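You operate a simulated robot arm through the tools that you are given. There is no shell and no other tool. Be economical: measure what you need, move in short steps, check, and stop when the job is done.

The job below is to be done with a simulated robot arm. You get a single attempt, and the scene is never put back.

TASK
Reset both guides of machine two to the width on its ticket, and lock them again.
Fine: free each lock knob to move its guide; lower the rod at the end.

The check looks at the end state, three seconds after you hand in, the way a careful person would. Anything else that was tipped, shoved, dropped, spilled or broken makes it a failure.

THE ROBOT
A 7-joint arm with a two-finger parallel gripper, fixed in place. Base frame: the origin is at the foot of the arm, x ahead of it, y to its left, z up. Lengths are in m, angles in rad, forces in N, time in s.
Its first joint turns from -2.897 to 2.897 rad. Payload 1.57 kg.
The TCP is the grasp point between the finger pads, 0.03 m short of the fingertips. In the tool frame z runs along the fingers and y along their closing line. The gripper opens to 0.11 m. The fingers are 0.024 m wide and 0.012 m thick; the gripper's body (0.048 by 0.112 m) begins 0.078 m behind the TCP.
Orientation is that of the tool frame in the base frame, as a unit quaternion [w, x, y, z]. With the fingers straight down and closing along the base's y, the tool's x points along the base's -x, its y along +y and its z along -z.

THE INTERFACE
- The arm moves only by the tool drive_tool. Its argument "plan" is text: rows parted by semicolons, each of 6 numbers parted by spaces: the shift along the tool's x, y, z in units of 300 mm (1.0 is 300 mm), then the turn, a rotation vector about the tool's x, y, z in units of 120 degrees (1.0 is 120 degrees). In form: x y z rx ry rz; .... A call has 1 to 12 rows; each row is the pose to reach, as a shift and turn from the pose commanded when the call began, along the tool's axes at that moment. "grip" is the closure, from 0 (fully open) to 1 (shut), set as the call begins (left out, the last holds). A call with a number of a shift or a turn outside -1 to 1 is refused whole. Each row takes 0.2 s and may step no farther than 0.05 m and 0.15 rad from the row before; otherwise, or with a gripper value out of range, the whole call is refused. Where a pose cannot be reached the arm comes as near as it can. A force on the tool above 40 N (or 10 N above the force at the start of the call, whichever is more), or a blocked arm, ends the call early, and 0.2 s more pass. Each finger travels about 0.045 m/s and halts on what it meets, pressing with about 38 N; the grip force reading is that of the motor and also rises with nothing between the fingers. The clock runs only during rows and for 0.2 s after the last one: add rows that repeat a pose to give the fingers time. It gives the time, the measured TCP pose, the force on the tool (base axes), the opening and the grip force at its end, in the units of the frame above (readings bear some noise), with the torque about the TCP (base axes, N m) and any sound that the robot's microphone picked up.
- Cameras (640 x 400 px; columns grow to the right, rows downward): "scene" is fixed at [0.0496, 0.6504, 1.7565]; the picture's right is [-0.67, -0.74, 0.00], its down [-0.63, 0.56, -0.53] and it looks along [0.40, -0.36, -0.85] (base axes); focal length 340 px, centre (320, 200). "wrist" rides on the gripper at [0.07, 0.016, -0.141] in the tool frame; the picture's right is [-0.23, 0.97, 0.00], its down [-0.86, -0.20, -0.48] and it looks along [-0.47, -0.11, 0.88] (tool axes); focal length 222 px, centre (320, 200). There is no depth. A picture from a camera that has moved, and an enlarged one, comes with that camera's place and axes in the base frame and with its lens.
- snapshot(camera): a new picture of that camera. The clock stands still meanwhile.
- raise_lower(by): slides the trunk up (or, below 0, down) by that many m; the arm rides with it, the base frame stays. It gives what a move gives, with no picture.
- zoom(camera, box): a new picture of the part [left, top, right, bottom] of that camera's present view, enlarged. The clock stands still meanwhile.
- job_done(): hands the job in; it is judged then, once.

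Work in short steps. Places have to be worked out from the pictures, the camera data and where the tool is seen: move nearer, look again, correct. Check each grasp and each placing, and mend what went wrong. You have 120 turns and 64 pictures in all, those below and enlarged ones among them. Open the gripper and draw the arm clear of the work before you hand the job in, unless the task says otherwise; then end with one line.

The tools are called after "Emit:" as a command line: name --argument value ..., lists and objects as JSON in quotes. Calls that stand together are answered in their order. drive_tool: Moves the arm, as the interface text tells. Its arguments: {"type":"object","properties":{"plan":{"type":"string"},"grip":{"type":"number"}},"required":["plan"]} The other tools are called the same way: raise_lower (by) slides the trunk up or down; snapshot (camera) takes a picture; zoom (camera, box) takes an enlarged picture of a part of a camera's view; job_done () hands the job in.

At the start:

```text
time: 0.0
tcp_pos: [0.2222, 0.3409, 1.4163]
ee_rot: [0.0, 0.0, 1.0, 0.001]
wrist_force: [-0.2, 0.2, 0.1]
wrist_torque: [0.0, 0.01, -0.04]
opening: 0.1102
gripper_force: 0.0
trunk travel left (down, up): [-0.564, 0.026]
```

scene: 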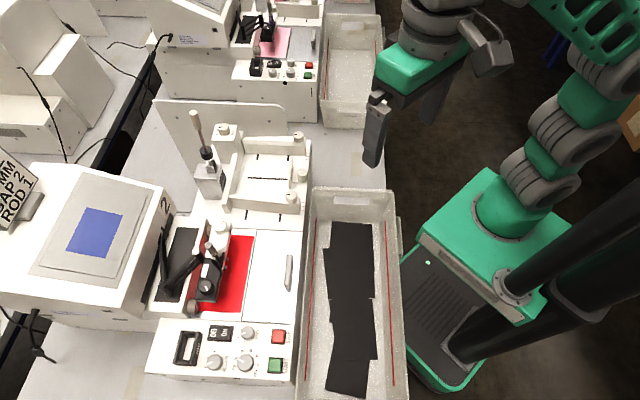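
wrist: 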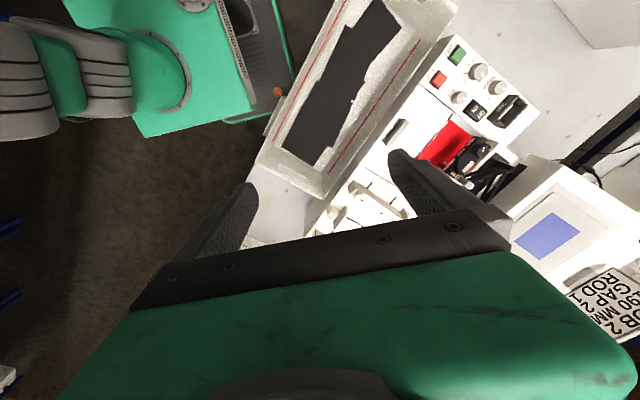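

The scene shows machine two in the foreground with a ticket at the left edge. I zoom in on the guides/feeder and read the ticket on the wrist view.

Emit:
zoom --camera "scene" --box '[180, 100, 320, 230]'

Emit:
zoom --camera "wrist" --box '[540, 250, 640, 345]'

Emit:
zoom --camera "scene" --box '[140, 190, 320, 390]'

Emit:
zoom --camera "scene" --box '[0, 130, 100, 240]'

```text
3.08 times, centred on (250, 165) of scene
camera zoom: at [0.0496, 0.6504, 1.7565], right [-0.67, -0.74, 0.0], down [-0.63, 0.56, -0.53], along [0.4, -0.36, -0.85], focal length 1045 px, centre (535, 308)
```

zoom: 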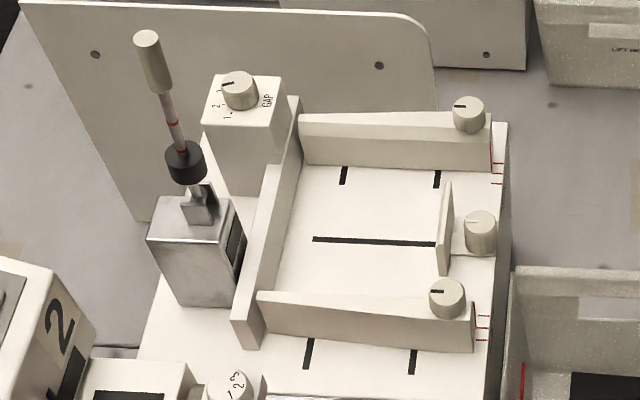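

```text
4.21 times, centred on (590, 298) of wrist
camera zoom: at [0.1524, 0.3582, 1.559], right [0.23, 0.97, 0.0], down [0.86, -0.2, 0.48], along [0.47, -0.11, -0.88], focal length 935 px, centre (-817, -210)
```

zoom: 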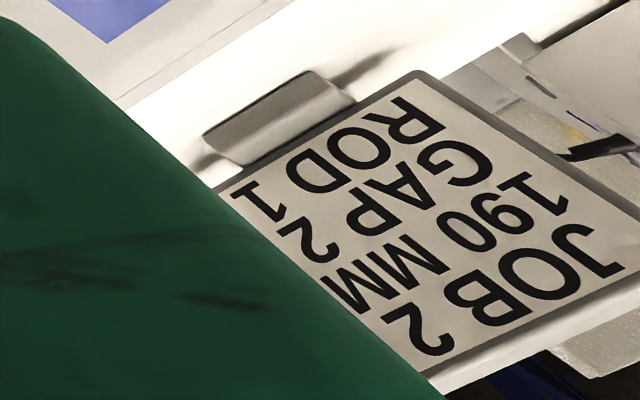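

```text
2.00 times, centred on (230, 290) of scene
camera zoom: at [0.0496, 0.6504, 1.7565], right [-0.67, -0.74, 0.0], down [-0.63, 0.56, -0.53], along [0.4, -0.36, -0.85], focal length 679 px, centre (500, 20)
```

zoom: 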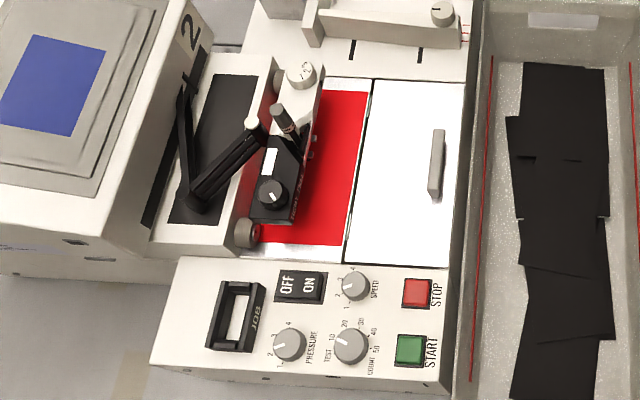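

```text
3.64 times, centred on (50, 185) of scene
camera zoom: at [0.0496, 0.6504, 1.7565], right [-0.67, -0.74, 0.0], down [-0.63, 0.56, -0.53], along [0.4, -0.36, -0.85], focal length 1235 px, centre (1302, 254)
```

zoom: 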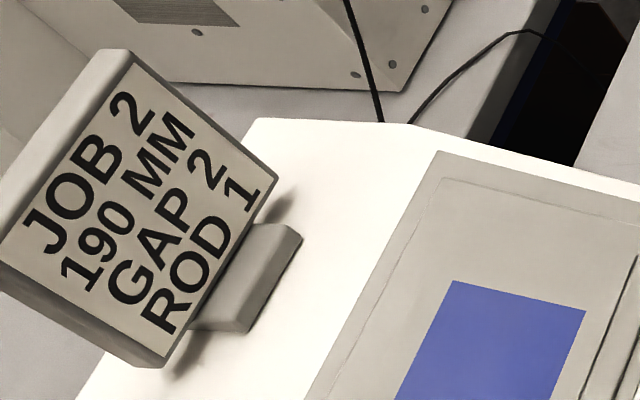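

The ticket reads JOB 2 / 190 MM. I need the guide scale and heights; I check the wrist view of the guides from the present pose.

Emit:
zoom --camera "wrist" --box '[280, 120, 520, 270]'

Emit:
zoom --camera "scene" --box '[270, 120, 320, 220]'

```text
2.67 times, centred on (400, 195) of wrist
camera zoom: at [0.1524, 0.3582, 1.559], right [0.23, 0.97, 0.0], down [0.86, -0.2, 0.48], along [0.47, -0.11, -0.88], focal length 592 px, centre (107, 213)
```

zoom: 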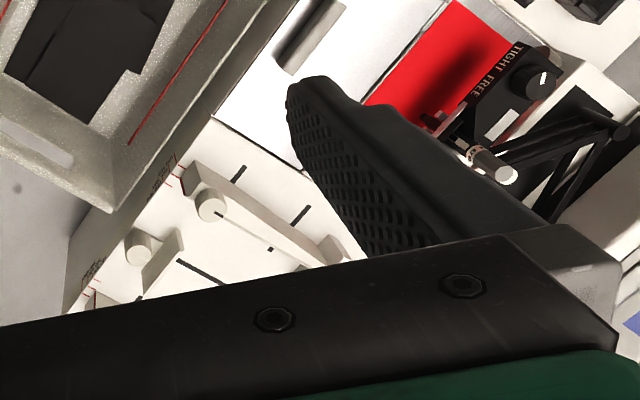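

```text
4.00 times, centred on (295, 170) of scene
camera zoom: at [0.0496, 0.6504, 1.7565], right [-0.67, -0.74, 0.0], down [-0.63, 0.56, -0.53], along [0.4, -0.36, -0.85], focal length 1359 px, centre (420, 320)
```

zoom: 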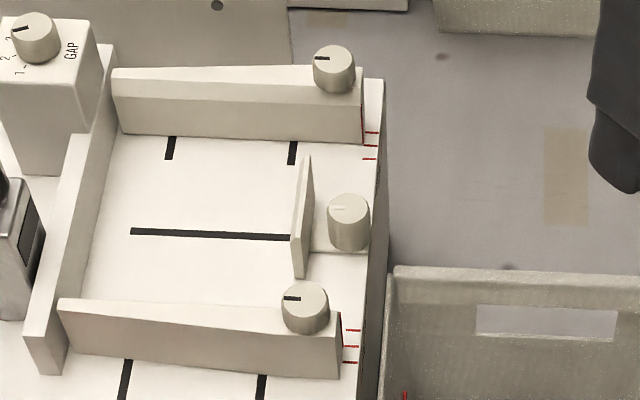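

From two views the front knob is near (0.438, 0.397, 1.05), the back knob near (0.575, 0.259), and the machine is turned about 45°. A scale seems to be printed on the tray-side face, so I swing the tool −45° and move above the tray side to read it.

Emit:
drive_tool --plan "-0.082 -0.073 0.075 0 0 -0.0625; -0.164 -0.146 0.15 0 0 -0.125; -0.246 -0.219 0.226 0 0 -0.1875; -0.328 -0.292 0.302 0 0 -0.25; -0.41 -0.365 0.378 0 0 -0.3125; -0.493 -0.437 0.453 0 0 -0.375; -0.493 -0.437 0.453 0 0 -0.375"

Emit:
snapshot --camera "wrist"

```text
time: 1.6
tcp_pos: [0.3703, 0.2096, 1.2803]
ee_rot: [0.0, -0.383, 0.924, 0.001]
wrist_force: [-0.5, 0.5, 0.7]
wrist_torque: [-0.03, -0.01, 0.01]
opening: 0.11
gripper_force: 0.1
trunk travel left (down, up): [-0.564, 0.026]
```

```text
55 pictures are left
camera wrist: at [0.3099, 0.1723, 1.4222], right [-0.53, 0.85, 0.0], down [0.74, 0.46, 0.48], along [0.41, 0.25, -0.88], focal length 222 px, centre (320, 200)
```

wrist: 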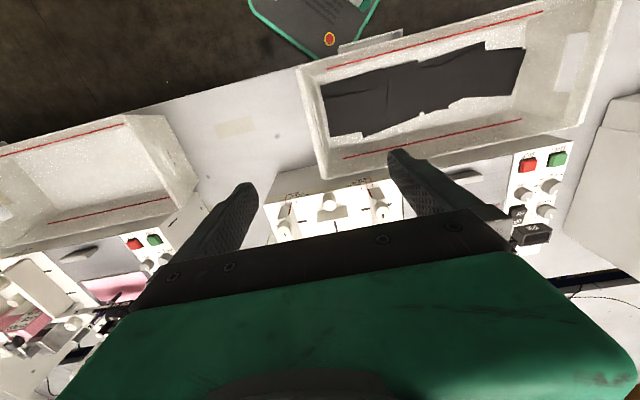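

The scale is in view between the fingers; I enlarge it.

Emit:
zoom --camera "wrist" --box '[255, 165, 405, 245]'

```text
4.27 times, centred on (330, 205) of wrist
camera zoom: at [0.3099, 0.1723, 1.4222], right [-0.53, 0.85, 0.0], down [0.74, 0.46, 0.48], along [0.41, 0.25, -0.88], focal length 948 px, centre (277, 179)
```

zoom: 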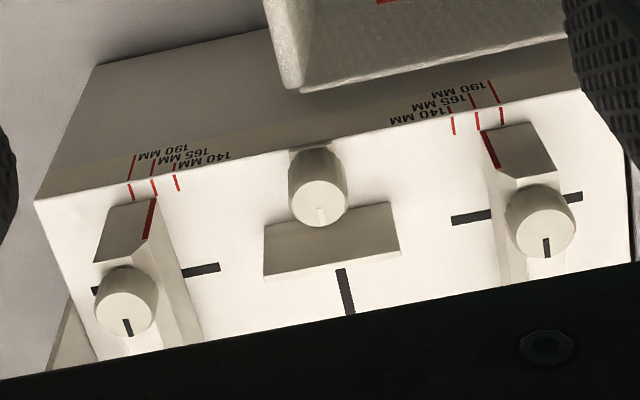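

Scale reads 140/165/190, both guides sit at about 165, so each must go outward one tick pair (12.5 mm). Now a closer look at the rod post and the lock knobs.

Emit:
zoom --camera "scene" --box '[180, 105, 240, 205]'

Emit:
zoom --camera "scene" --box '[180, 205, 260, 305]'

Emit:
zoom --camera "scene" --box '[265, 180, 315, 215]'

```text
4.00 times, centred on (210, 155) of scene
camera zoom: at [0.0496, 0.6504, 1.7565], right [-0.67, -0.74, 0.0], down [-0.63, 0.56, -0.53], along [0.4, -0.36, -0.85], focal length 1359 px, centre (760, 380)
```

zoom: 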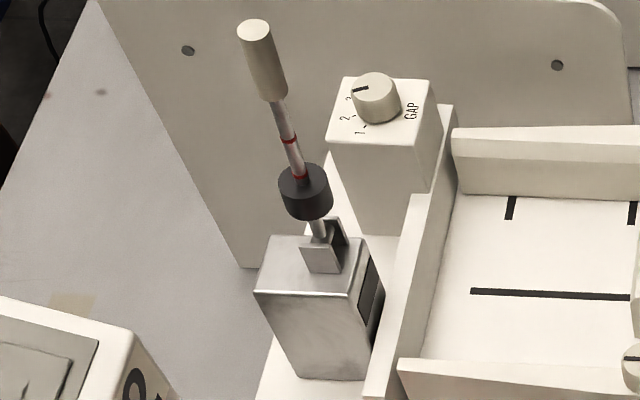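

```text
4.00 times, centred on (220, 255) of scene
camera zoom: at [0.0496, 0.6504, 1.7565], right [-0.67, -0.74, 0.0], down [-0.63, 0.56, -0.53], along [0.4, -0.36, -0.85], focal length 1359 px, centre (720, -20)
```

zoom: 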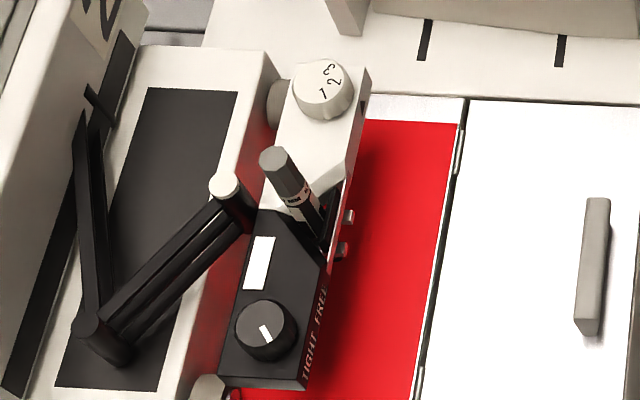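

```text
11.43 times, centred on (290, 198) of scene
camera zoom: at [0.0496, 0.6504, 1.7565], right [-0.67, -0.74, 0.0], down [-0.63, 0.56, -0.53], along [0.4, -0.36, -0.85], focal length 3882 px, centre (663, 229)
```

zoom: 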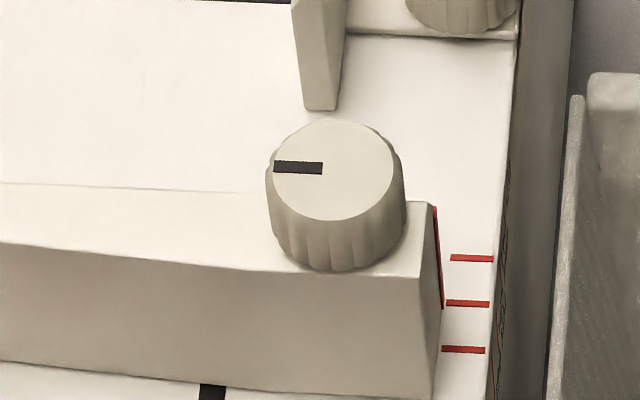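

The ring-marked post with the grey handle looks like the "rod". I tilt the tool forward in place so the wrist camera looks toward it.

Emit:
drive_tool --plan "0 0 -0.05 0 -0.06 0; 0 0 -0.1 0 -0.12 0; 0 0 -0.1 0 -0.18 0; 0 0 -0.1 0 -0.24 0; 0 0 -0.1 0 -0.29 0; 0 0 -0.1 0 -0.29 0"

Emit:
snapshot --camera "wrist"

```text
time: 3.0
tcp_pos: [0.3695, 0.2136, 1.3447]
ee_rot: [0.274, -0.366, 0.882, 0.115]
wrist_force: [0.7, 0.5, 0.9]
wrist_torque: [0.0, 0.02, -0.01]
opening: 0.1101
gripper_force: 0.1
out of reach, approached as far as the arm can: row 5, 6
trunk travel left (down, up): [-0.564, 0.026]
```

```text
50 pictures are left
camera wrist: at [0.2598, 0.1283, 1.4207], right [-0.56, 0.82, 0.13], down [0.45, 0.16, 0.88], along [0.7, 0.55, -0.46], focal length 222 px, centre (320, 200)
```

wrist: 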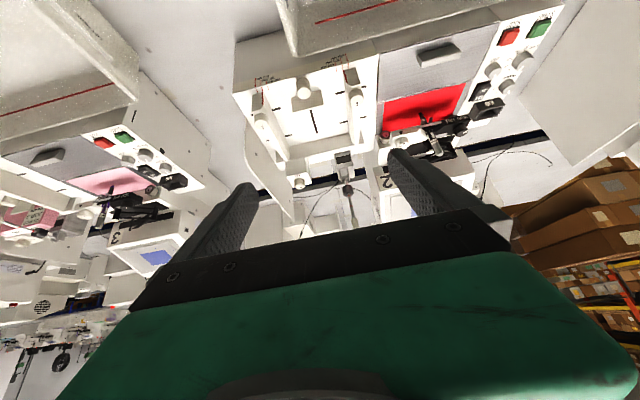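

The feeder and rod are visible (upside-down); I enlarge.

Emit:
zoom --camera "wrist" --box '[280, 130, 410, 225]'

Emit:
zoom --camera "wrist" --box '[230, 40, 390, 150]'

```text
4.21 times, centred on (345, 178) of wrist
camera zoom: at [0.2598, 0.1283, 1.4207], right [-0.56, 0.82, 0.13], down [0.45, 0.16, 0.88], along [0.7, 0.55, -0.46], focal length 935 px, centre (215, 295)
```

zoom: 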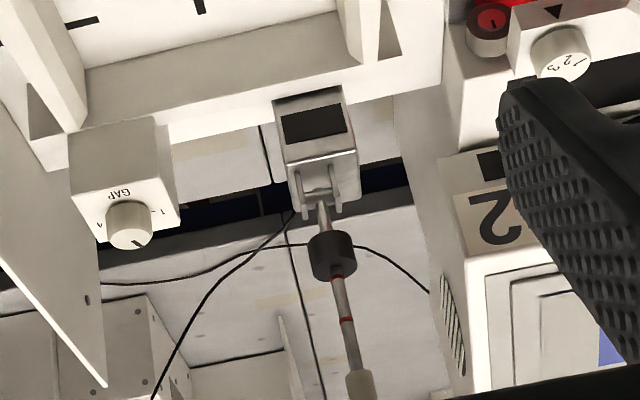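

```text
3.64 times, centred on (310, 95) of wrist
camera zoom: at [0.2598, 0.1283, 1.4207], right [-0.56, 0.82, 0.13], down [0.45, 0.16, 0.88], along [0.7, 0.55, -0.46], focal length 808 px, centre (356, 582)
```

zoom: 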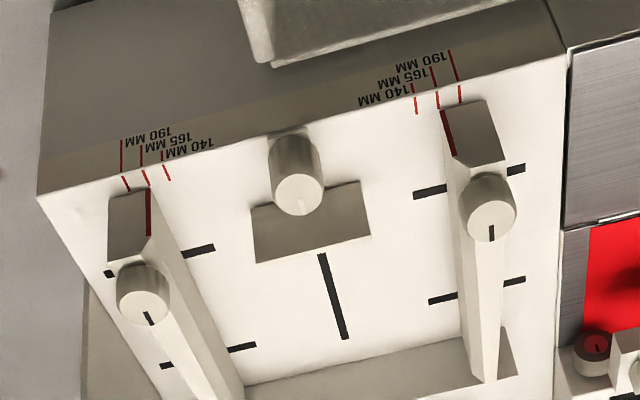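

The rod is a hinged lever in a clevis, now upright; it swings down over the centre line of the feed. The knob tops compute to front (0.438, 0.394, 1.05) and back (0.579, 0.253, 1.05); deck at about 0.98. I level the tool again first and part-close the gripper.

Emit:
drive_tool --plan "0 0 0 0 0.06 0; 0 0 0 0 0.12 0; 0 0 0 0 0.18 0; 0 0 0 0 0.24 0; 0 0 0 0 0.29 0; 0 0 0 0 0.29 0" --grip 0.5

```text
time: 4.4
tcp_pos: [0.3663, 0.2121, 1.3435]
ee_rot: [0.0, -0.382, 0.924, 0.001]
wrist_force: [0.2, 0.2, 0.3]
wrist_torque: [-0.02, 0.03, 0.0]
opening: 0.0549
gripper_force: 0.1
out of reach, approached as far as the arm can: row 4
trunk travel left (down, up): [-0.564, 0.026]
```

Level again. I move above the front knob with tips about 4 cm clear, then check alignment on the wrist camera.

Emit:
drive_tool --plan "-0.075 0.0325 0.093 0 0 0; -0.15 0.065 0.186 0 0 0; -0.225 0.0975 0.279 0 0 0; -0.3 0.13 0.372 0 0 0; -0.375 0.1625 0.465 0 0 0; -0.45 0.195 0.558 0 0 0; -0.525 0.2275 0.651 0 0 0; -0.598 0.26 0.745 0 0 0; -0.598 0.26 0.745 0 0 0"

Emit:
snapshot --camera "wrist"

Emit:
zoom --camera "scene" --box '[210, 110, 350, 220]'

```text
time: 6.4
tcp_pos: [0.4374, 0.3946, 1.1188]
ee_rot: [0.001, -0.383, 0.924, 0.002]
wrist_force: [0.0, 1.0, 0.5]
wrist_torque: [0.03, 0.02, 0.02]
opening: 0.0551
gripper_force: 0.0
trunk travel left (down, up): [-0.564, 0.026]
```

```text
47 pictures are left
camera wrist: at [0.3762, 0.3571, 1.2619], right [-0.53, 0.85, 0.0], down [0.75, 0.46, 0.48], along [0.41, 0.25, -0.88], focal length 222 px, centre (320, 200)
```

wrist: 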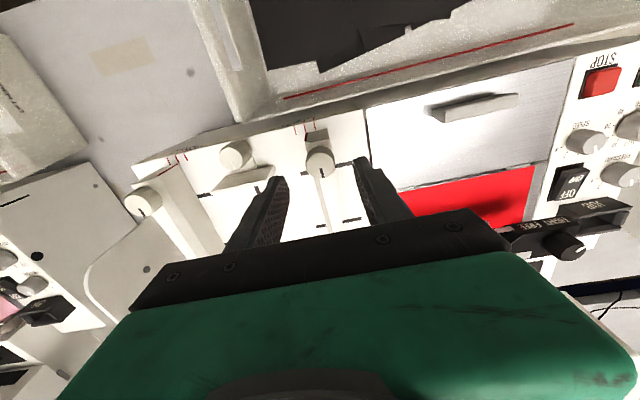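

```text
3.64 times, centred on (280, 165) of scene
camera zoom: at [0.0496, 0.6504, 1.7565], right [-0.67, -0.74, 0.0], down [-0.63, 0.56, -0.53], along [0.4, -0.36, -0.85], focal length 1235 px, centre (466, 327)
```

zoom: 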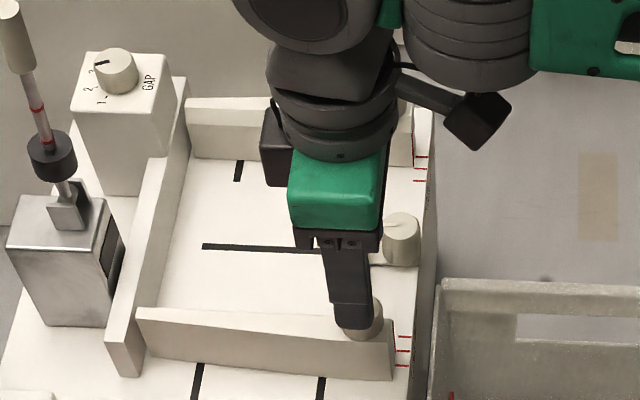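

Knob sits right where predicted, centred between the fingers. I descend to tips ≈1.033 (just above the guide top).

Emit:
drive_tool --plan "0 0 0.09 0 0 0; 0 0 0.14 0 0 0; 0 0 0.187 0 0 0; 0 0 0.187 0 0 0"

Emit:
zoom --camera "wrist" --box '[240, 120, 400, 240]'

Emit:
zoom --camera "scene" --box '[260, 160, 320, 220]'

```text
time: 7.4
tcp_pos: [0.4379, 0.3965, 1.0637]
ee_rot: [0.0, -0.384, 0.923, 0.0]
wrist_force: [0.5, -0.1, -0.5]
wrist_torque: [-0.02, 0.01, 0.03]
opening: 0.055
gripper_force: 0.0
trunk travel left (down, up): [-0.564, 0.026]
```

```text
3.33 times, centred on (320, 180) of wrist
camera zoom: at [0.3762, 0.3582, 1.2052], right [-0.53, 0.85, 0.0], down [0.75, 0.46, 0.48], along [0.41, 0.25, -0.88], focal length 740 px, centre (320, 267)
```

zoom: 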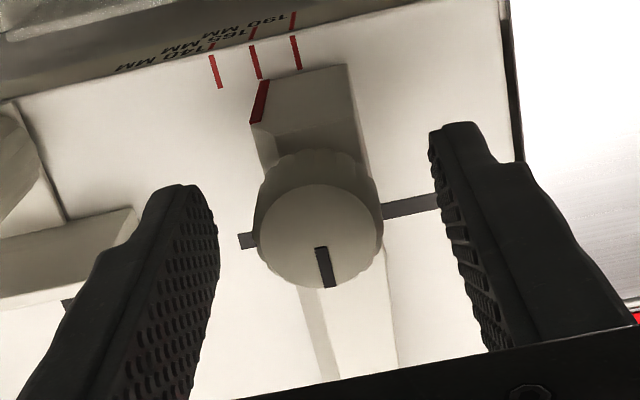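

```text
6.67 times, centred on (290, 190) of scene
camera zoom: at [0.0496, 0.6504, 1.7565], right [-0.67, -0.74, 0.0], down [-0.63, 0.56, -0.53], along [0.4, -0.36, -0.85], focal length 2264 px, centre (520, 267)
```

zoom: 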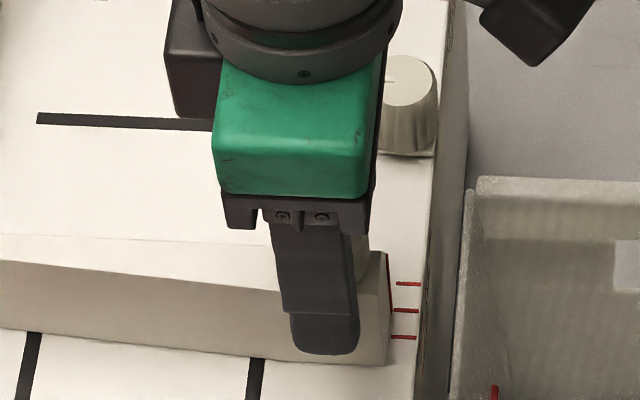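

Tips are just above the guide top (~1.03) and around the knob. I trim the 2 mm offset and close on the knob.

Emit:
drive_tool --plan "0.006 -0.006 0 0 0 0; 0.006 -0.006 0 0 0 0"

Emit:
drive_tool --plan "0 0 0 0 0 0; 0 0 0 0 0 0; 0 0 0 0 0 0; 0 0 0 0 0 0" --grip 1

```text
time: 8.0
tcp_pos: [0.4381, 0.394, 1.064]
ee_rot: [0.0, -0.383, 0.924, 0.001]
wrist_force: [-0.3, -0.1, 0.4]
wrist_torque: [0.0, 0.0, 0.0]
opening: 0.0549
gripper_force: 0.0
trunk travel left (down, up): [-0.564, 0.026]
```

```text
time: 9.0
tcp_pos: [0.436, 0.3938, 1.0641]
ee_rot: [0.0, -0.384, 0.923, 0.001]
wrist_force: [-4.7, 4.8, 0.6]
wrist_torque: [0.18, 0.08, 0.02]
opening: 0.0289
gripper_force: 36.1
trunk travel left (down, up): [-0.564, 0.026]
```

Knob gripped (28.9 mm). I turn counter-clockwise (from above) about 22° and watch the torque.

Emit:
drive_tool --plan "0 0.004 0 0 0 -0.06; 0 0.004 0 0 0 -0.12; 0 0.004 0 0 0 -0.18; 0 0.004 0 0 0 -0.18"

Emit:
zoom --camera "wrist" --box '[240, 120, 400, 240]'

```text
time: 10.0
tcp_pos: [0.4388, 0.3983, 1.0646]
ee_rot: [0.003, -0.55, 0.835, 0.0]
wrist_force: [0.0, 37.5, 3.5]
wrist_torque: [1.73, 0.31, -0.98]
opening: 0.0331
gripper_force: 41.4
trunk travel left (down, up): [-0.564, 0.026]
```

```text
3.33 times, centred on (320, 180) of wrist
camera zoom: at [0.3952, 0.3405, 1.2053], right [-0.81, 0.59, 0.0], down [0.52, 0.71, 0.48], along [0.29, 0.39, -0.88], focal length 740 px, centre (320, 267)
```

zoom: 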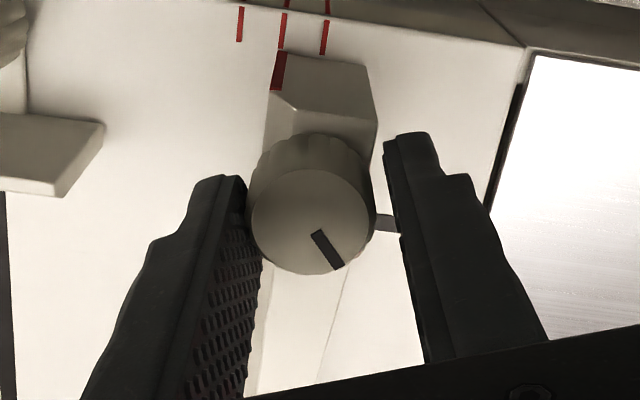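

The knob pointer stayed put and the opening grew: the tips are biting the guide's sides below the knob. I turn back, open, and raise about 9 mm.

Emit:
drive_tool --plan "0 -0.002 0 0 0 0.06; 0 -0.004 0 0 0 0.12; 0 -0.004 0 0 0 0.18; 0 -0.004 0 0 0 0.18"

Emit:
drive_tool --plan "0 0 0 0 0 0; 0 0 0 0 0 0; 0 0 -0.015 0 0 0; 0 0 -0.03 0 0 0; 0 0 -0.03 0 0 0" --grip 0.6

Emit:
zoom --camera "wrist" --box '[240, 120, 400, 240]'

Emit:
zoom --camera "scene" --box '[270, 175, 315, 210]'

```text
time: 11.0
tcp_pos: [0.4382, 0.3926, 1.0624]
ee_rot: [-0.001, -0.383, 0.924, 0.0]
wrist_force: [-8.2, 13.6, 12.3]
wrist_torque: [-0.39, 0.87, 0.27]
opening: 0.0293
gripper_force: 39.7
trunk travel left (down, up): [-0.564, 0.026]
```

```text
time: 12.2
tcp_pos: [0.4389, 0.394, 1.073]
ee_rot: [-0.001, -0.383, 0.924, 0.001]
wrist_force: [0.1, 0.2, 0.7]
wrist_torque: [0.02, 0.01, 0.01]
opening: 0.044
gripper_force: 0.2
trunk travel left (down, up): [-0.564, 0.026]
```

```text
3.33 times, centred on (320, 180) of wrist
camera zoom: at [0.3782, 0.3555, 1.2146], right [-0.53, 0.85, 0.0], down [0.75, 0.46, 0.48], along [0.41, 0.25, -0.88], focal length 740 px, centre (320, 267)
```

zoom: 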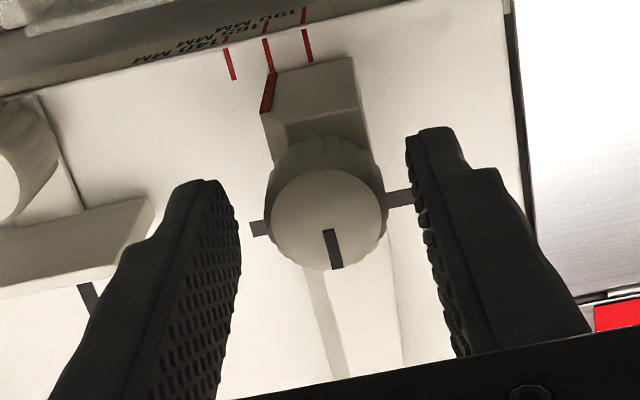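

```text
11.43 times, centred on (292, 192) of scene
camera zoom: at [0.0496, 0.6504, 1.7565], right [-0.67, -0.74, 0.0], down [-0.63, 0.56, -0.53], along [0.4, -0.36, -0.85], focal length 3882 px, centre (634, 286)
```

zoom: 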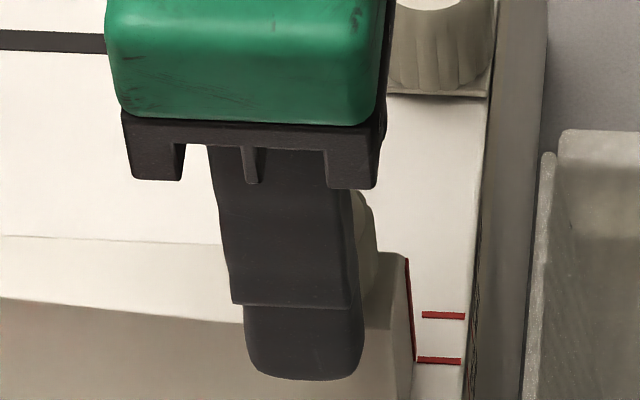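

Knob centred and pads now around its flank only. Close and retry the counter-clockwise turn.

Emit:
drive_tool --plan "0 0 0 0 0 0; 0 0 0 0 0 0; 0 0 0 0 0 0" --grip 1

Emit:
drive_tool --plan "0 0 0 0 0 -0.06; 0 0 0 0 0 -0.12; 0 0 0 0 0 -0.18; 0 0 0 0 0 -0.18"

Emit:
zoom --camera "wrist" --box '[240, 120, 400, 240]'

```text
time: 13.0
tcp_pos: [0.438, 0.394, 1.0729]
ee_rot: [-0.001, -0.384, 0.923, 0.001]
wrist_force: [-2.6, 2.4, -0.8]
wrist_torque: [0.01, 0.18, 0.0]
opening: 0.0293
gripper_force: 31.7
trunk travel left (down, up): [-0.564, 0.026]
```

```text
time: 14.0
tcp_pos: [0.439, 0.3946, 1.072]
ee_rot: [-0.001, -0.55, 0.835, 0.001]
wrist_force: [-0.6, 1.7, -2.6]
wrist_torque: [-0.69, 0.25, -0.01]
opening: 0.0291
gripper_force: 39.0
trunk travel left (down, up): [-0.564, 0.026]
```

```text
3.33 times, centred on (320, 180) of wrist
camera zoom: at [0.3967, 0.3359, 1.2147], right [-0.8, 0.59, 0.0], down [0.52, 0.71, 0.48], along [0.28, 0.39, -0.88], focal length 740 px, centre (320, 267)
```

zoom: 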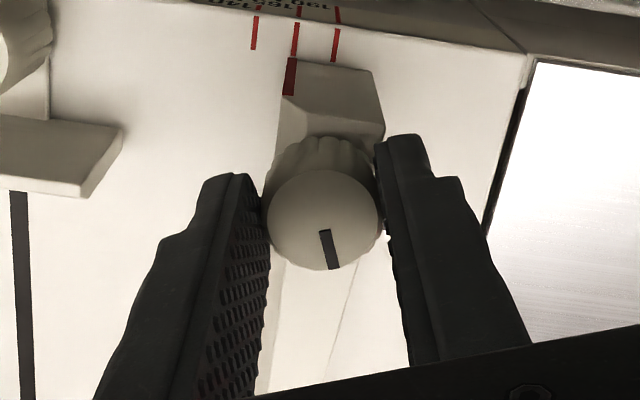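

The knob turns with the tool now, nearly free of torque. I continue counter-clockwise to about 80°.

Emit:
drive_tool --plan "0 0 0 0 0 -0.07; 0 0 0 0 0 -0.14; 0 0 0 0 0 -0.21; 0 0 0 0 0 -0.28; 0 0 0 0 0 -0.35; 0 0 0 0 0 -0.42; 0 0 0 0 0 -0.49; 0 0 0 0 0 -0.49"

Emit:
zoom --camera "wrist" --box '[240, 120, 400, 240]'

```text
time: 15.8
tcp_pos: [0.4396, 0.3953, 1.0728]
ee_rot: [0.0, 0.89, -0.457, -0.001]
wrist_force: [8.7, 6.9, -0.3]
wrist_torque: [0.77, 0.03, -0.01]
opening: 0.0293
gripper_force: 39.4
trunk travel left (down, up): [-0.564, 0.026]
```

```text
3.33 times, centred on (320, 180) of wrist
camera zoom: at [0.4673, 0.3286, 1.2144], right [-0.92, -0.38, 0.0], down [-0.34, 0.81, 0.48], along [-0.18, 0.45, -0.88], focal length 740 px, centre (320, 267)
```

zoom: 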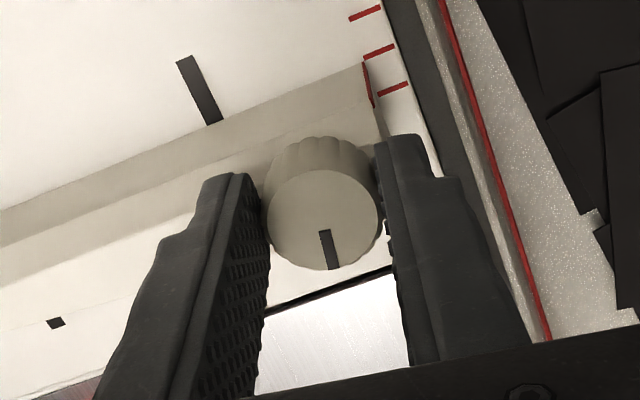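

80° turned with no z-torque. I test the guide by pulling outward (base (−0.707, 0.707)) 5 mm and watch the force.

Emit:
drive_tool --plan "-0.008 0.0013 0 0 0 0; -0.0165 0.0027 0 0 0 0; -0.0165 0.0027 0 0 0 0"

Emit:
zoom --camera "wrist" --box '[240, 120, 400, 240]'

```text
time: 16.6
tcp_pos: [0.4364, 0.3985, 1.072]
ee_rot: [0.0, 0.889, -0.459, -0.001]
wrist_force: [8.6, 8.7, 0.4]
wrist_torque: [0.71, -0.03, -0.01]
opening: 0.029
gripper_force: 38.9
trunk travel left (down, up): [-0.564, 0.026]
```

```text
3.33 times, centred on (320, 180) of wrist
camera zoom: at [0.4639, 0.3323, 1.2145], right [-0.92, -0.38, 0.0], down [-0.33, 0.81, 0.48], along [-0.18, 0.44, -0.88], focal length 740 px, centre (320, 267)
```

zoom: 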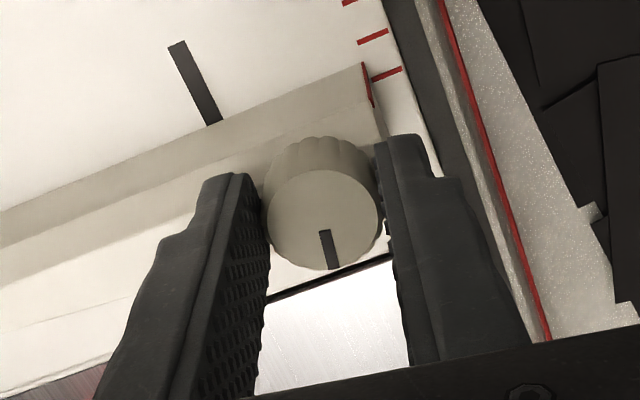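

The guide slides freely with the knob. I move on outward 7 mm, then compare the mark with the 190 tick.

Emit:
drive_tool --plan "-0.0115 0.0019 0 0 0 0; -0.023 0.0038 0 0 0 0; -0.023 0.0038 0 0 0 0"

Emit:
zoom --camera "wrist" --box '[310, 110, 358, 140]'

Emit:
zoom --camera "scene" --box '[280, 190, 312, 210]'

```text
time: 17.4
tcp_pos: [0.4307, 0.4033, 1.0734]
ee_rot: [0.001, 0.889, -0.458, -0.001]
wrist_force: [7.2, 8.5, -2.8]
wrist_torque: [0.63, -0.11, -0.01]
opening: 0.0293
gripper_force: 39.2
trunk travel left (down, up): [-0.564, 0.026]
```

```text
13.33 times, centred on (334, 125) of wrist
camera zoom: at [0.4589, 0.3376, 1.2146], right [-0.92, -0.38, 0.0], down [-0.33, 0.81, 0.48], along [-0.18, 0.44, -0.88], focal length 2962 px, centre (133, 1200)
```

zoom: 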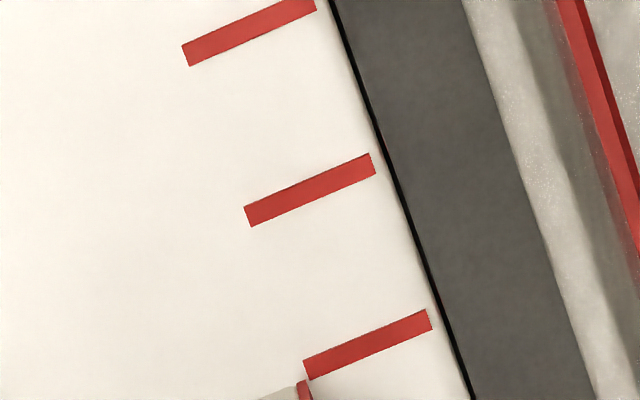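

```text
16.00 times, centred on (296, 200) of scene
camera zoom: at [0.0496, 0.6504, 1.7565], right [-0.67, -0.74, 0.0], down [-0.63, 0.56, -0.53], along [0.4, -0.36, -0.85], focal length 5435 px, centre (704, 200)
```

zoom: 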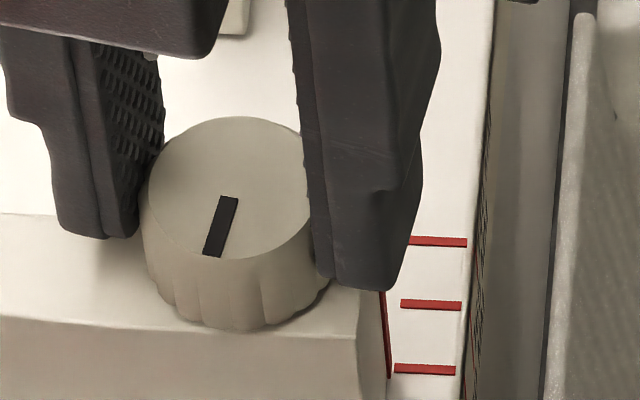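

The mark meets the 190 tick (within ~0.5 mm). I turn the knob clockwise back the full 80° to lock, holding position.

Emit:
drive_tool --plan "0 0 0 0 0 0.07; 0 0 0 0 0 0.14; 0 0 0 0 0 0.21; 0 0 0 0 0 0.28; 0 0 0 0 0 0.35; 0 0 0 0 0 0.42; 0 0 0 0 0 0.49; 0 0 0 0 0 0.56; 0 0 0 0 0 0.63; 0 0 0 0 0 0.67; 0 0 0 0 0 0.67"

Emit:
zoom --camera "wrist" --box '[260, 100, 380, 190]'

```text
time: 19.8
tcp_pos: [0.429, 0.4029, 1.0726]
ee_rot: [0.0, -0.382, 0.924, 0.0]
wrist_force: [-23.9, 12.2, 2.7]
wrist_torque: [-0.47, 1.46, 0.09]
opening: 0.0291
gripper_force: 38.5
trunk travel left (down, up): [-0.564, 0.026]
```

```text
4.44 times, centred on (320, 145) of wrist
camera zoom: at [0.3682, 0.3654, 1.2146], right [-0.53, 0.85, 0.0], down [0.74, 0.46, 0.48], along [0.41, 0.25, -0.88], focal length 987 px, centre (320, 444)
```

zoom: 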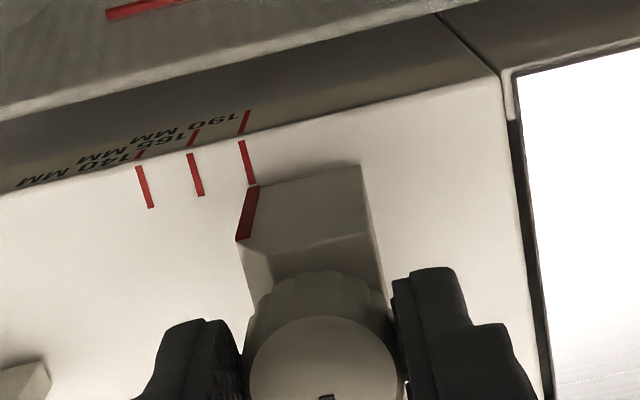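

Guide mark stays on the 190 line. I open the fingers, rise, and check the knob pointer.

Emit:
drive_tool --plan "0 0 0 0 0 0; 0 0 0 0 0 0; 0 0 -0.08 0 0 0; 0 0 -0.16 0 0 0; 0 0 -0.2 0 0 0; 0 0 -0.2 0 0 0" --grip 0.55

Emit:
zoom --camera "wrist" --box '[260, 100, 380, 190]'

Emit:
zoom --camera "scene" --box '[270, 185, 315, 215]'

```text
time: 21.2
tcp_pos: [0.4341, 0.4024, 1.1324]
ee_rot: [0.0, -0.383, 0.924, 0.001]
wrist_force: [-0.6, -0.7, 0.3]
wrist_torque: [0.01, -0.01, 0.01]
opening: 0.0496
gripper_force: 0.2
trunk travel left (down, up): [-0.564, 0.026]
```

```text
4.44 times, centred on (320, 145) of wrist
camera zoom: at [0.372, 0.3647, 1.2751], right [-0.53, 0.85, 0.0], down [0.75, 0.46, 0.48], along [0.41, 0.25, -0.88], focal length 987 px, centre (320, 444)
```

zoom: 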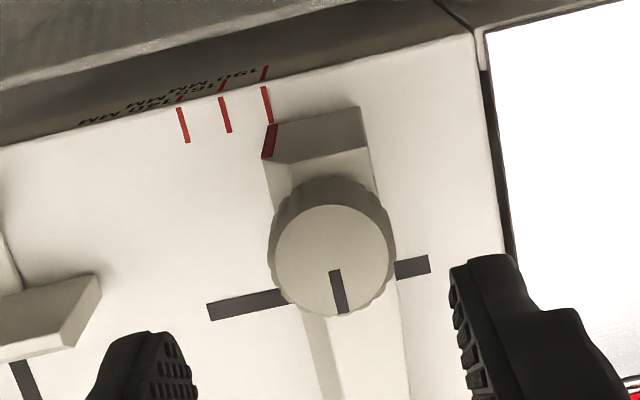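

```text
13.33 times, centred on (292, 200) of scene
camera zoom: at [0.0496, 0.6504, 1.7565], right [-0.67, -0.74, 0.0], down [-0.63, 0.56, -0.53], along [0.4, -0.36, -0.85], focal length 4529 px, centre (687, 200)
```

zoom: 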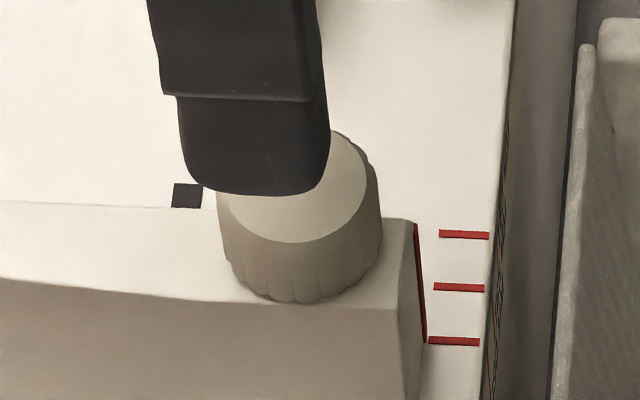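

Front guide is on 190 and its pointer is back at the locked position. I go high over to the back knob and look, watching for the upright back plate.

Emit:
drive_tool --plan "0 0 -0.15 0 0 0; 0 -0.05 -0.292 0 0 0; 0.002 -0.18 -0.292 0 0 0; 0.004 -0.31 -0.292 0 0 0; 0.006 -0.44 -0.292 0 0 0; 0.008 -0.57 -0.292 0 0 0; 0.0094 -0.693 -0.292 0 0 0; 0.0094 -0.693 -0.292 0 0 0"

Emit:
snapshot --camera "wrist"

Emit:
snapshot --camera "scene"

```text
time: 23.0
tcp_pos: [0.5764, 0.2544, 1.2203]
ee_rot: [0.0, -0.384, 0.924, 0.001]
wrist_force: [-0.5, 0.4, -0.2]
wrist_torque: [0.01, -0.01, -0.02]
opening: 0.0497
gripper_force: 0.1
trunk travel left (down, up): [-0.564, 0.026]
```

```text
32 pictures are left
camera wrist: at [0.5157, 0.2155, 1.3628], right [-0.53, 0.85, 0.0], down [0.75, 0.46, 0.48], along [0.41, 0.25, -0.88], focal length 222 px, centre (320, 200)
```

wrist: 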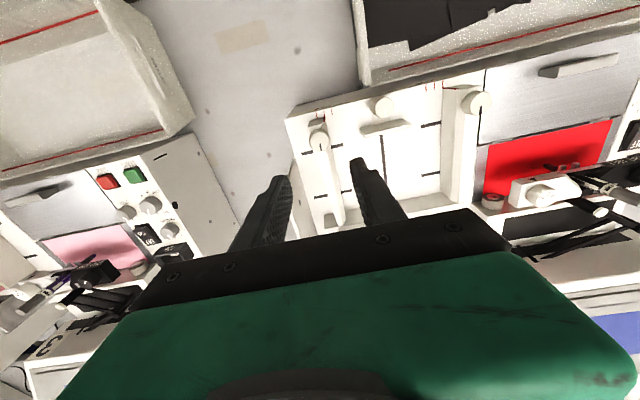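

```text
31 pictures are left
```

scene: 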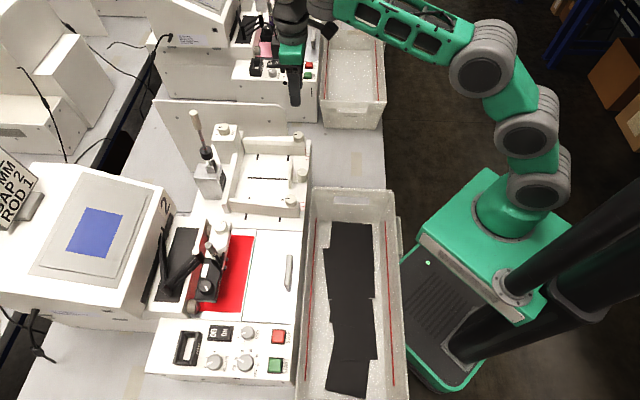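

The plate runs just outside the back guide; I enlarge to see how close it comes to the knob.

Emit:
zoom --camera "wrist" --box '[250, 90, 390, 240]'

Emit:
zoom --camera "scene" --box '[150, 95, 320, 195]'

```text
2.67 times, centred on (320, 165) of wrist
camera zoom: at [0.5157, 0.2155, 1.3628], right [-0.53, 0.85, 0.0], down [0.75, 0.46, 0.48], along [0.41, 0.25, -0.88], focal length 592 px, centre (320, 293)
```

zoom: 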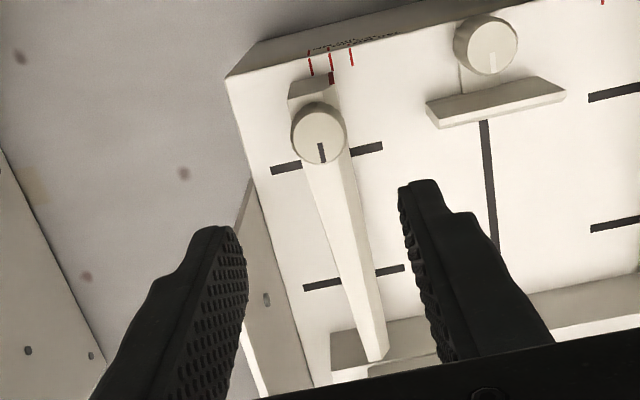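

```text
3.76 times, centred on (235, 145) of scene
camera zoom: at [0.0496, 0.6504, 1.7565], right [-0.67, -0.74, 0.0], down [-0.63, 0.56, -0.53], along [0.4, -0.36, -0.85], focal length 1279 px, centre (640, 407)
```

zoom: 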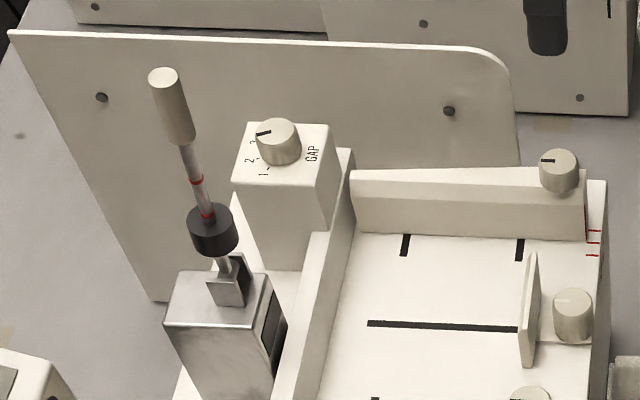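

Plate is ~57 mm outward and 39 mm drumward of the knob, top ≈1.10, so fingers and body stay clear. I descend onto the back knob to z=1.073.

Emit:
drive_tool --plan "-0.005 -0.007 0.12 0 0 0; -0.005 -0.007 0.24 0 0 0; -0.005 -0.007 0.36 0 0 0; -0.005 -0.007 0.44 0 0 0; -0.005 -0.007 0.491 0 0 0; -0.005 -0.007 0.491 0 0 0"

Emit:
zoom --camera "wrist" --box '[240, 120, 400, 240]'

```text
time: 24.4
tcp_pos: [0.5821, 0.253, 1.0725]
ee_rot: [0.0, -0.382, 0.924, 0.0]
wrist_force: [0.7, -0.6, 0.4]
wrist_torque: [0.0, 0.03, 0.01]
opening: 0.0495
gripper_force: 0.0
trunk travel left (down, up): [-0.564, 0.026]
```

```text
3.33 times, centred on (320, 180) of wrist
camera zoom: at [0.5214, 0.2143, 1.2145], right [-0.53, 0.85, 0.0], down [0.75, 0.46, 0.48], along [0.41, 0.25, -0.88], focal length 740 px, centre (320, 267)
```

zoom: 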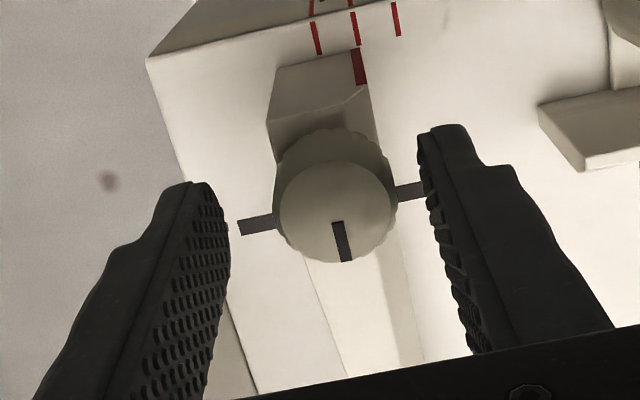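

Knob is ~2 mm off to the inner side; I trim, then close.

Emit:
drive_tool --plan "0.004 0.007 0 0 0 0; 0.004 0.007 0 0 0 0"

Emit:
drive_tool --plan "0 0 0 0 0 0; 0 0 0 0 0 0; 0 0 0 0 0 0; 0 0 0 0 0 0" --grip 1

```text
time: 25.0
tcp_pos: [0.5789, 0.2538, 1.0723]
ee_rot: [0.001, -0.383, 0.924, 0.001]
wrist_force: [0.6, 0.5, -0.6]
wrist_torque: [0.01, 0.0, 0.0]
opening: 0.0494
gripper_force: 0.0
trunk travel left (down, up): [-0.564, 0.026]
```

```text
time: 26.0
tcp_pos: [0.5782, 0.2533, 1.0722]
ee_rot: [0.0, -0.383, 0.924, 0.0]
wrist_force: [-1.4, 2.0, -0.2]
wrist_torque: [-0.05, 0.06, 0.02]
opening: 0.0291
gripper_force: 39.5
trunk travel left (down, up): [-0.564, 0.026]
```

Gripped cleanly (29.1 mm, little side force). I turn counter-clockwise 80° as on the front knob.

Emit:
drive_tool --plan "0 0 0 0 0 -0.07; 0 0 0 0 0 -0.14; 0 0 0 0 0 -0.21; 0 0 0 0 0 -0.28; 0 0 0 0 0 -0.35; 0 0 0 0 0 -0.42; 0 0 0 0 0 -0.49; 0 0 0 0 0 -0.56; 0 0 0 0 0 -0.63; 0 0 0 0 0 -0.67; 0 0 0 0 0 -0.67"

Emit:
zoom --camera "wrist" --box '[240, 100, 400, 220]'

```text
time: 28.4
tcp_pos: [0.5798, 0.2546, 1.072]
ee_rot: [-0.002, 0.889, -0.458, 0.001]
wrist_force: [25.5, 21.6, 9.3]
wrist_torque: [0.95, -0.21, -0.08]
opening: 0.0291
gripper_force: 38.5
trunk travel left (down, up): [-0.564, 0.026]
```

```text
3.33 times, centred on (320, 160) of wrist
camera zoom: at [0.6066, 0.1888, 1.2144], right [-0.92, -0.38, 0.0], down [-0.34, 0.81, 0.48], along [-0.18, 0.44, -0.88], focal length 740 px, centre (320, 333)
```

zoom: 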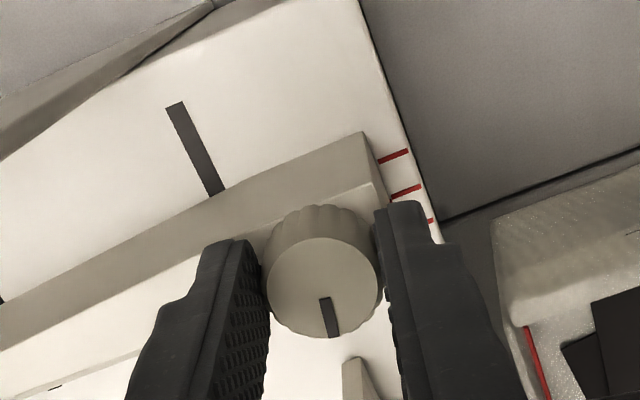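

Turned freely. A side load along the guide built up, so I relieve 3 mm of it and pull outward 11 mm, then check in the scene view.

Emit:
drive_tool --plan "-0.0016 -0.0099 0 0 0 0; 0.0105 -0.0119 0 0 0 0; 0.0225 -0.0139 0 0 0 0; 0.0346 -0.0159 0 0 0 0; 0.0346 -0.0159 0 0 0 0"

Emit:
zoom --camera "scene" --box '[280, 120, 316, 160]'

Emit:
zoom --camera "wrist" --box '[310, 120, 370, 165]'

```text
time: 29.6
tcp_pos: [0.5868, 0.2487, 1.0718]
ee_rot: [0.0, 0.889, -0.458, 0.0]
wrist_force: [12.2, 9.8, 10.4]
wrist_torque: [-0.04, -0.17, -0.02]
opening: 0.029
gripper_force: 38.3
trunk travel left (down, up): [-0.564, 0.026]
```

```text
10.00 times, centred on (298, 140) of scene
camera zoom: at [0.0496, 0.6504, 1.7565], right [-0.67, -0.74, 0.0], down [-0.63, 0.56, -0.53], along [0.4, -0.36, -0.85], focal length 3397 px, centre (540, 800)
```

zoom: 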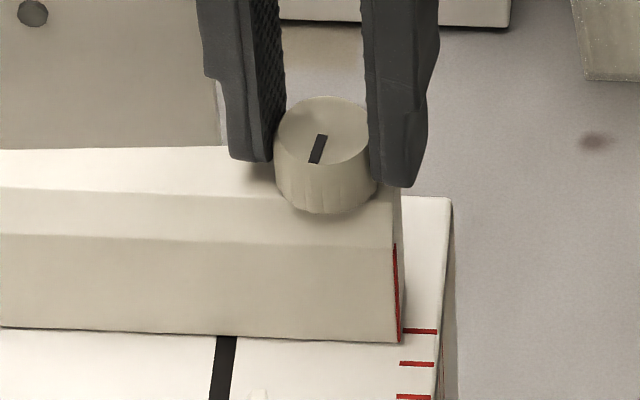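

```text
8.89 times, centred on (340, 142) of wrist
camera zoom: at [0.6137, 0.1823, 1.2143], right [-0.93, -0.38, 0.0], down [-0.33, 0.81, 0.48], along [-0.18, 0.44, -0.88], focal length 1974 px, centre (142, 711)
```

zoom: 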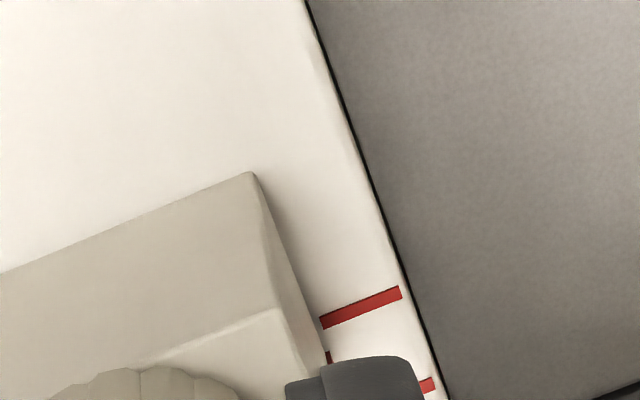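

Guide moved ~9 mm; the mark is ~3.4 mm short of the 190 tick. I move that on.

Emit:
drive_tool --plan "0.0056 -0.0009 0 0 0 0; 0.0112 -0.0018 0 0 0 0; 0.0112 -0.0018 0 0 0 0"

Emit:
zoom --camera "scene" --box '[280, 130, 316, 160]'

Emit:
zoom --camera "wrist" --box '[310, 120, 370, 165]'

```text
time: 30.4
tcp_pos: [0.5906, 0.2459, 1.0723]
ee_rot: [0.0, 0.888, -0.46, 0.0]
wrist_force: [13.5, 7.0, 11.8]
wrist_torque: [-0.38, -0.5, -0.03]
opening: 0.0288
gripper_force: 39.0
trunk travel left (down, up): [-0.564, 0.026]
```

```text
13.33 times, centred on (298, 145) of scene
camera zoom: at [0.0496, 0.6504, 1.7565], right [-0.67, -0.74, 0.0], down [-0.63, 0.56, -0.53], along [0.4, -0.36, -0.85], focal length 4529 px, centre (613, 933)
```

zoom: 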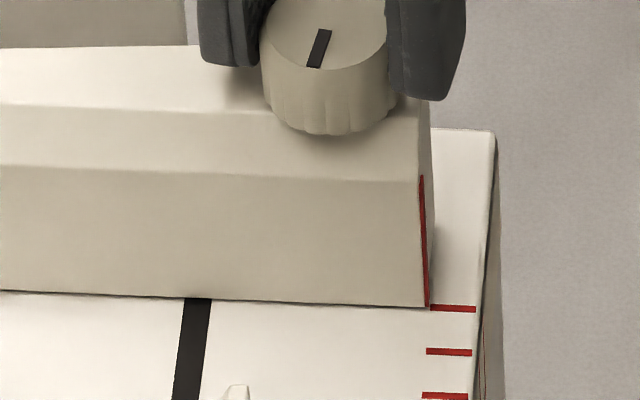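

```text
8.89 times, centred on (340, 142) of wrist
camera zoom: at [0.6168, 0.1789, 1.2142], right [-0.93, -0.38, 0.0], down [-0.33, 0.81, 0.48], along [-0.18, 0.44, -0.88], focal length 1974 px, centre (142, 711)
```

zoom: 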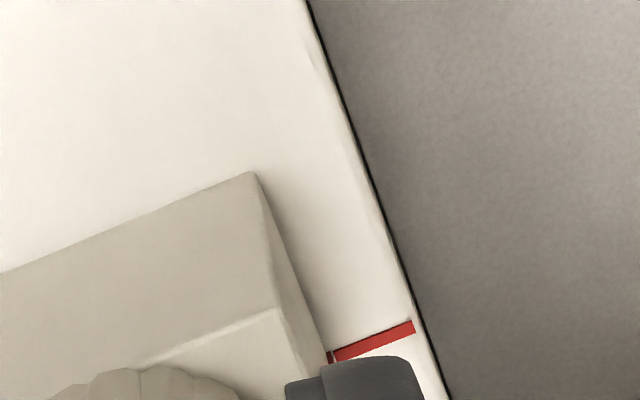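

The mark now meets the 190 tick. I turn the knob back clockwise 80° to lock.

Emit:
drive_tool --plan "0 0 0 0 0 0.07; 0 0 0 0 0 0.14; 0 0 0 0 0 0.21; 0 0 0 0 0 0.28; 0 0 0 0 0 0.35; 0 0 0 0 0 0.42; 0 0 0 0 0 0.49; 0 0 0 0 0 0.56; 0 0 0 0 0 0.63; 0 0 0 0 0 0.67; 0 0 0 0 0 0.67"

Emit:
zoom --camera "wrist" --box '[260, 100, 380, 190]'

```text
time: 32.8
tcp_pos: [0.5875, 0.245, 1.0726]
ee_rot: [-0.001, -0.383, 0.924, 0.001]
wrist_force: [-13.4, 10.6, 2.4]
wrist_torque: [0.14, 0.48, 0.09]
opening: 0.029
gripper_force: 38.9
trunk travel left (down, up): [-0.564, 0.026]
```

```text
4.44 times, centred on (320, 145) of wrist
camera zoom: at [0.5261, 0.2078, 1.2144], right [-0.53, 0.85, 0.0], down [0.75, 0.46, 0.48], along [0.4, 0.25, -0.88], focal length 987 px, centre (320, 444)
```

zoom: 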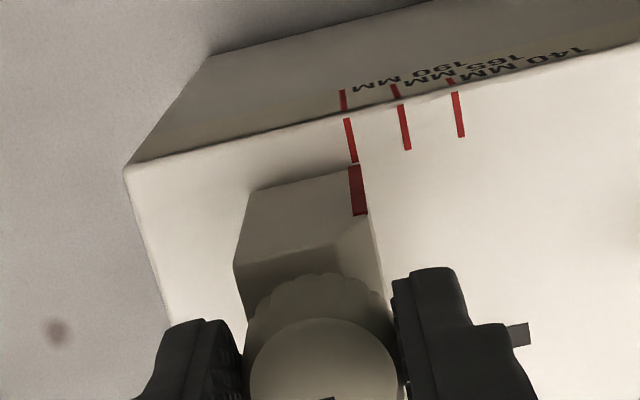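

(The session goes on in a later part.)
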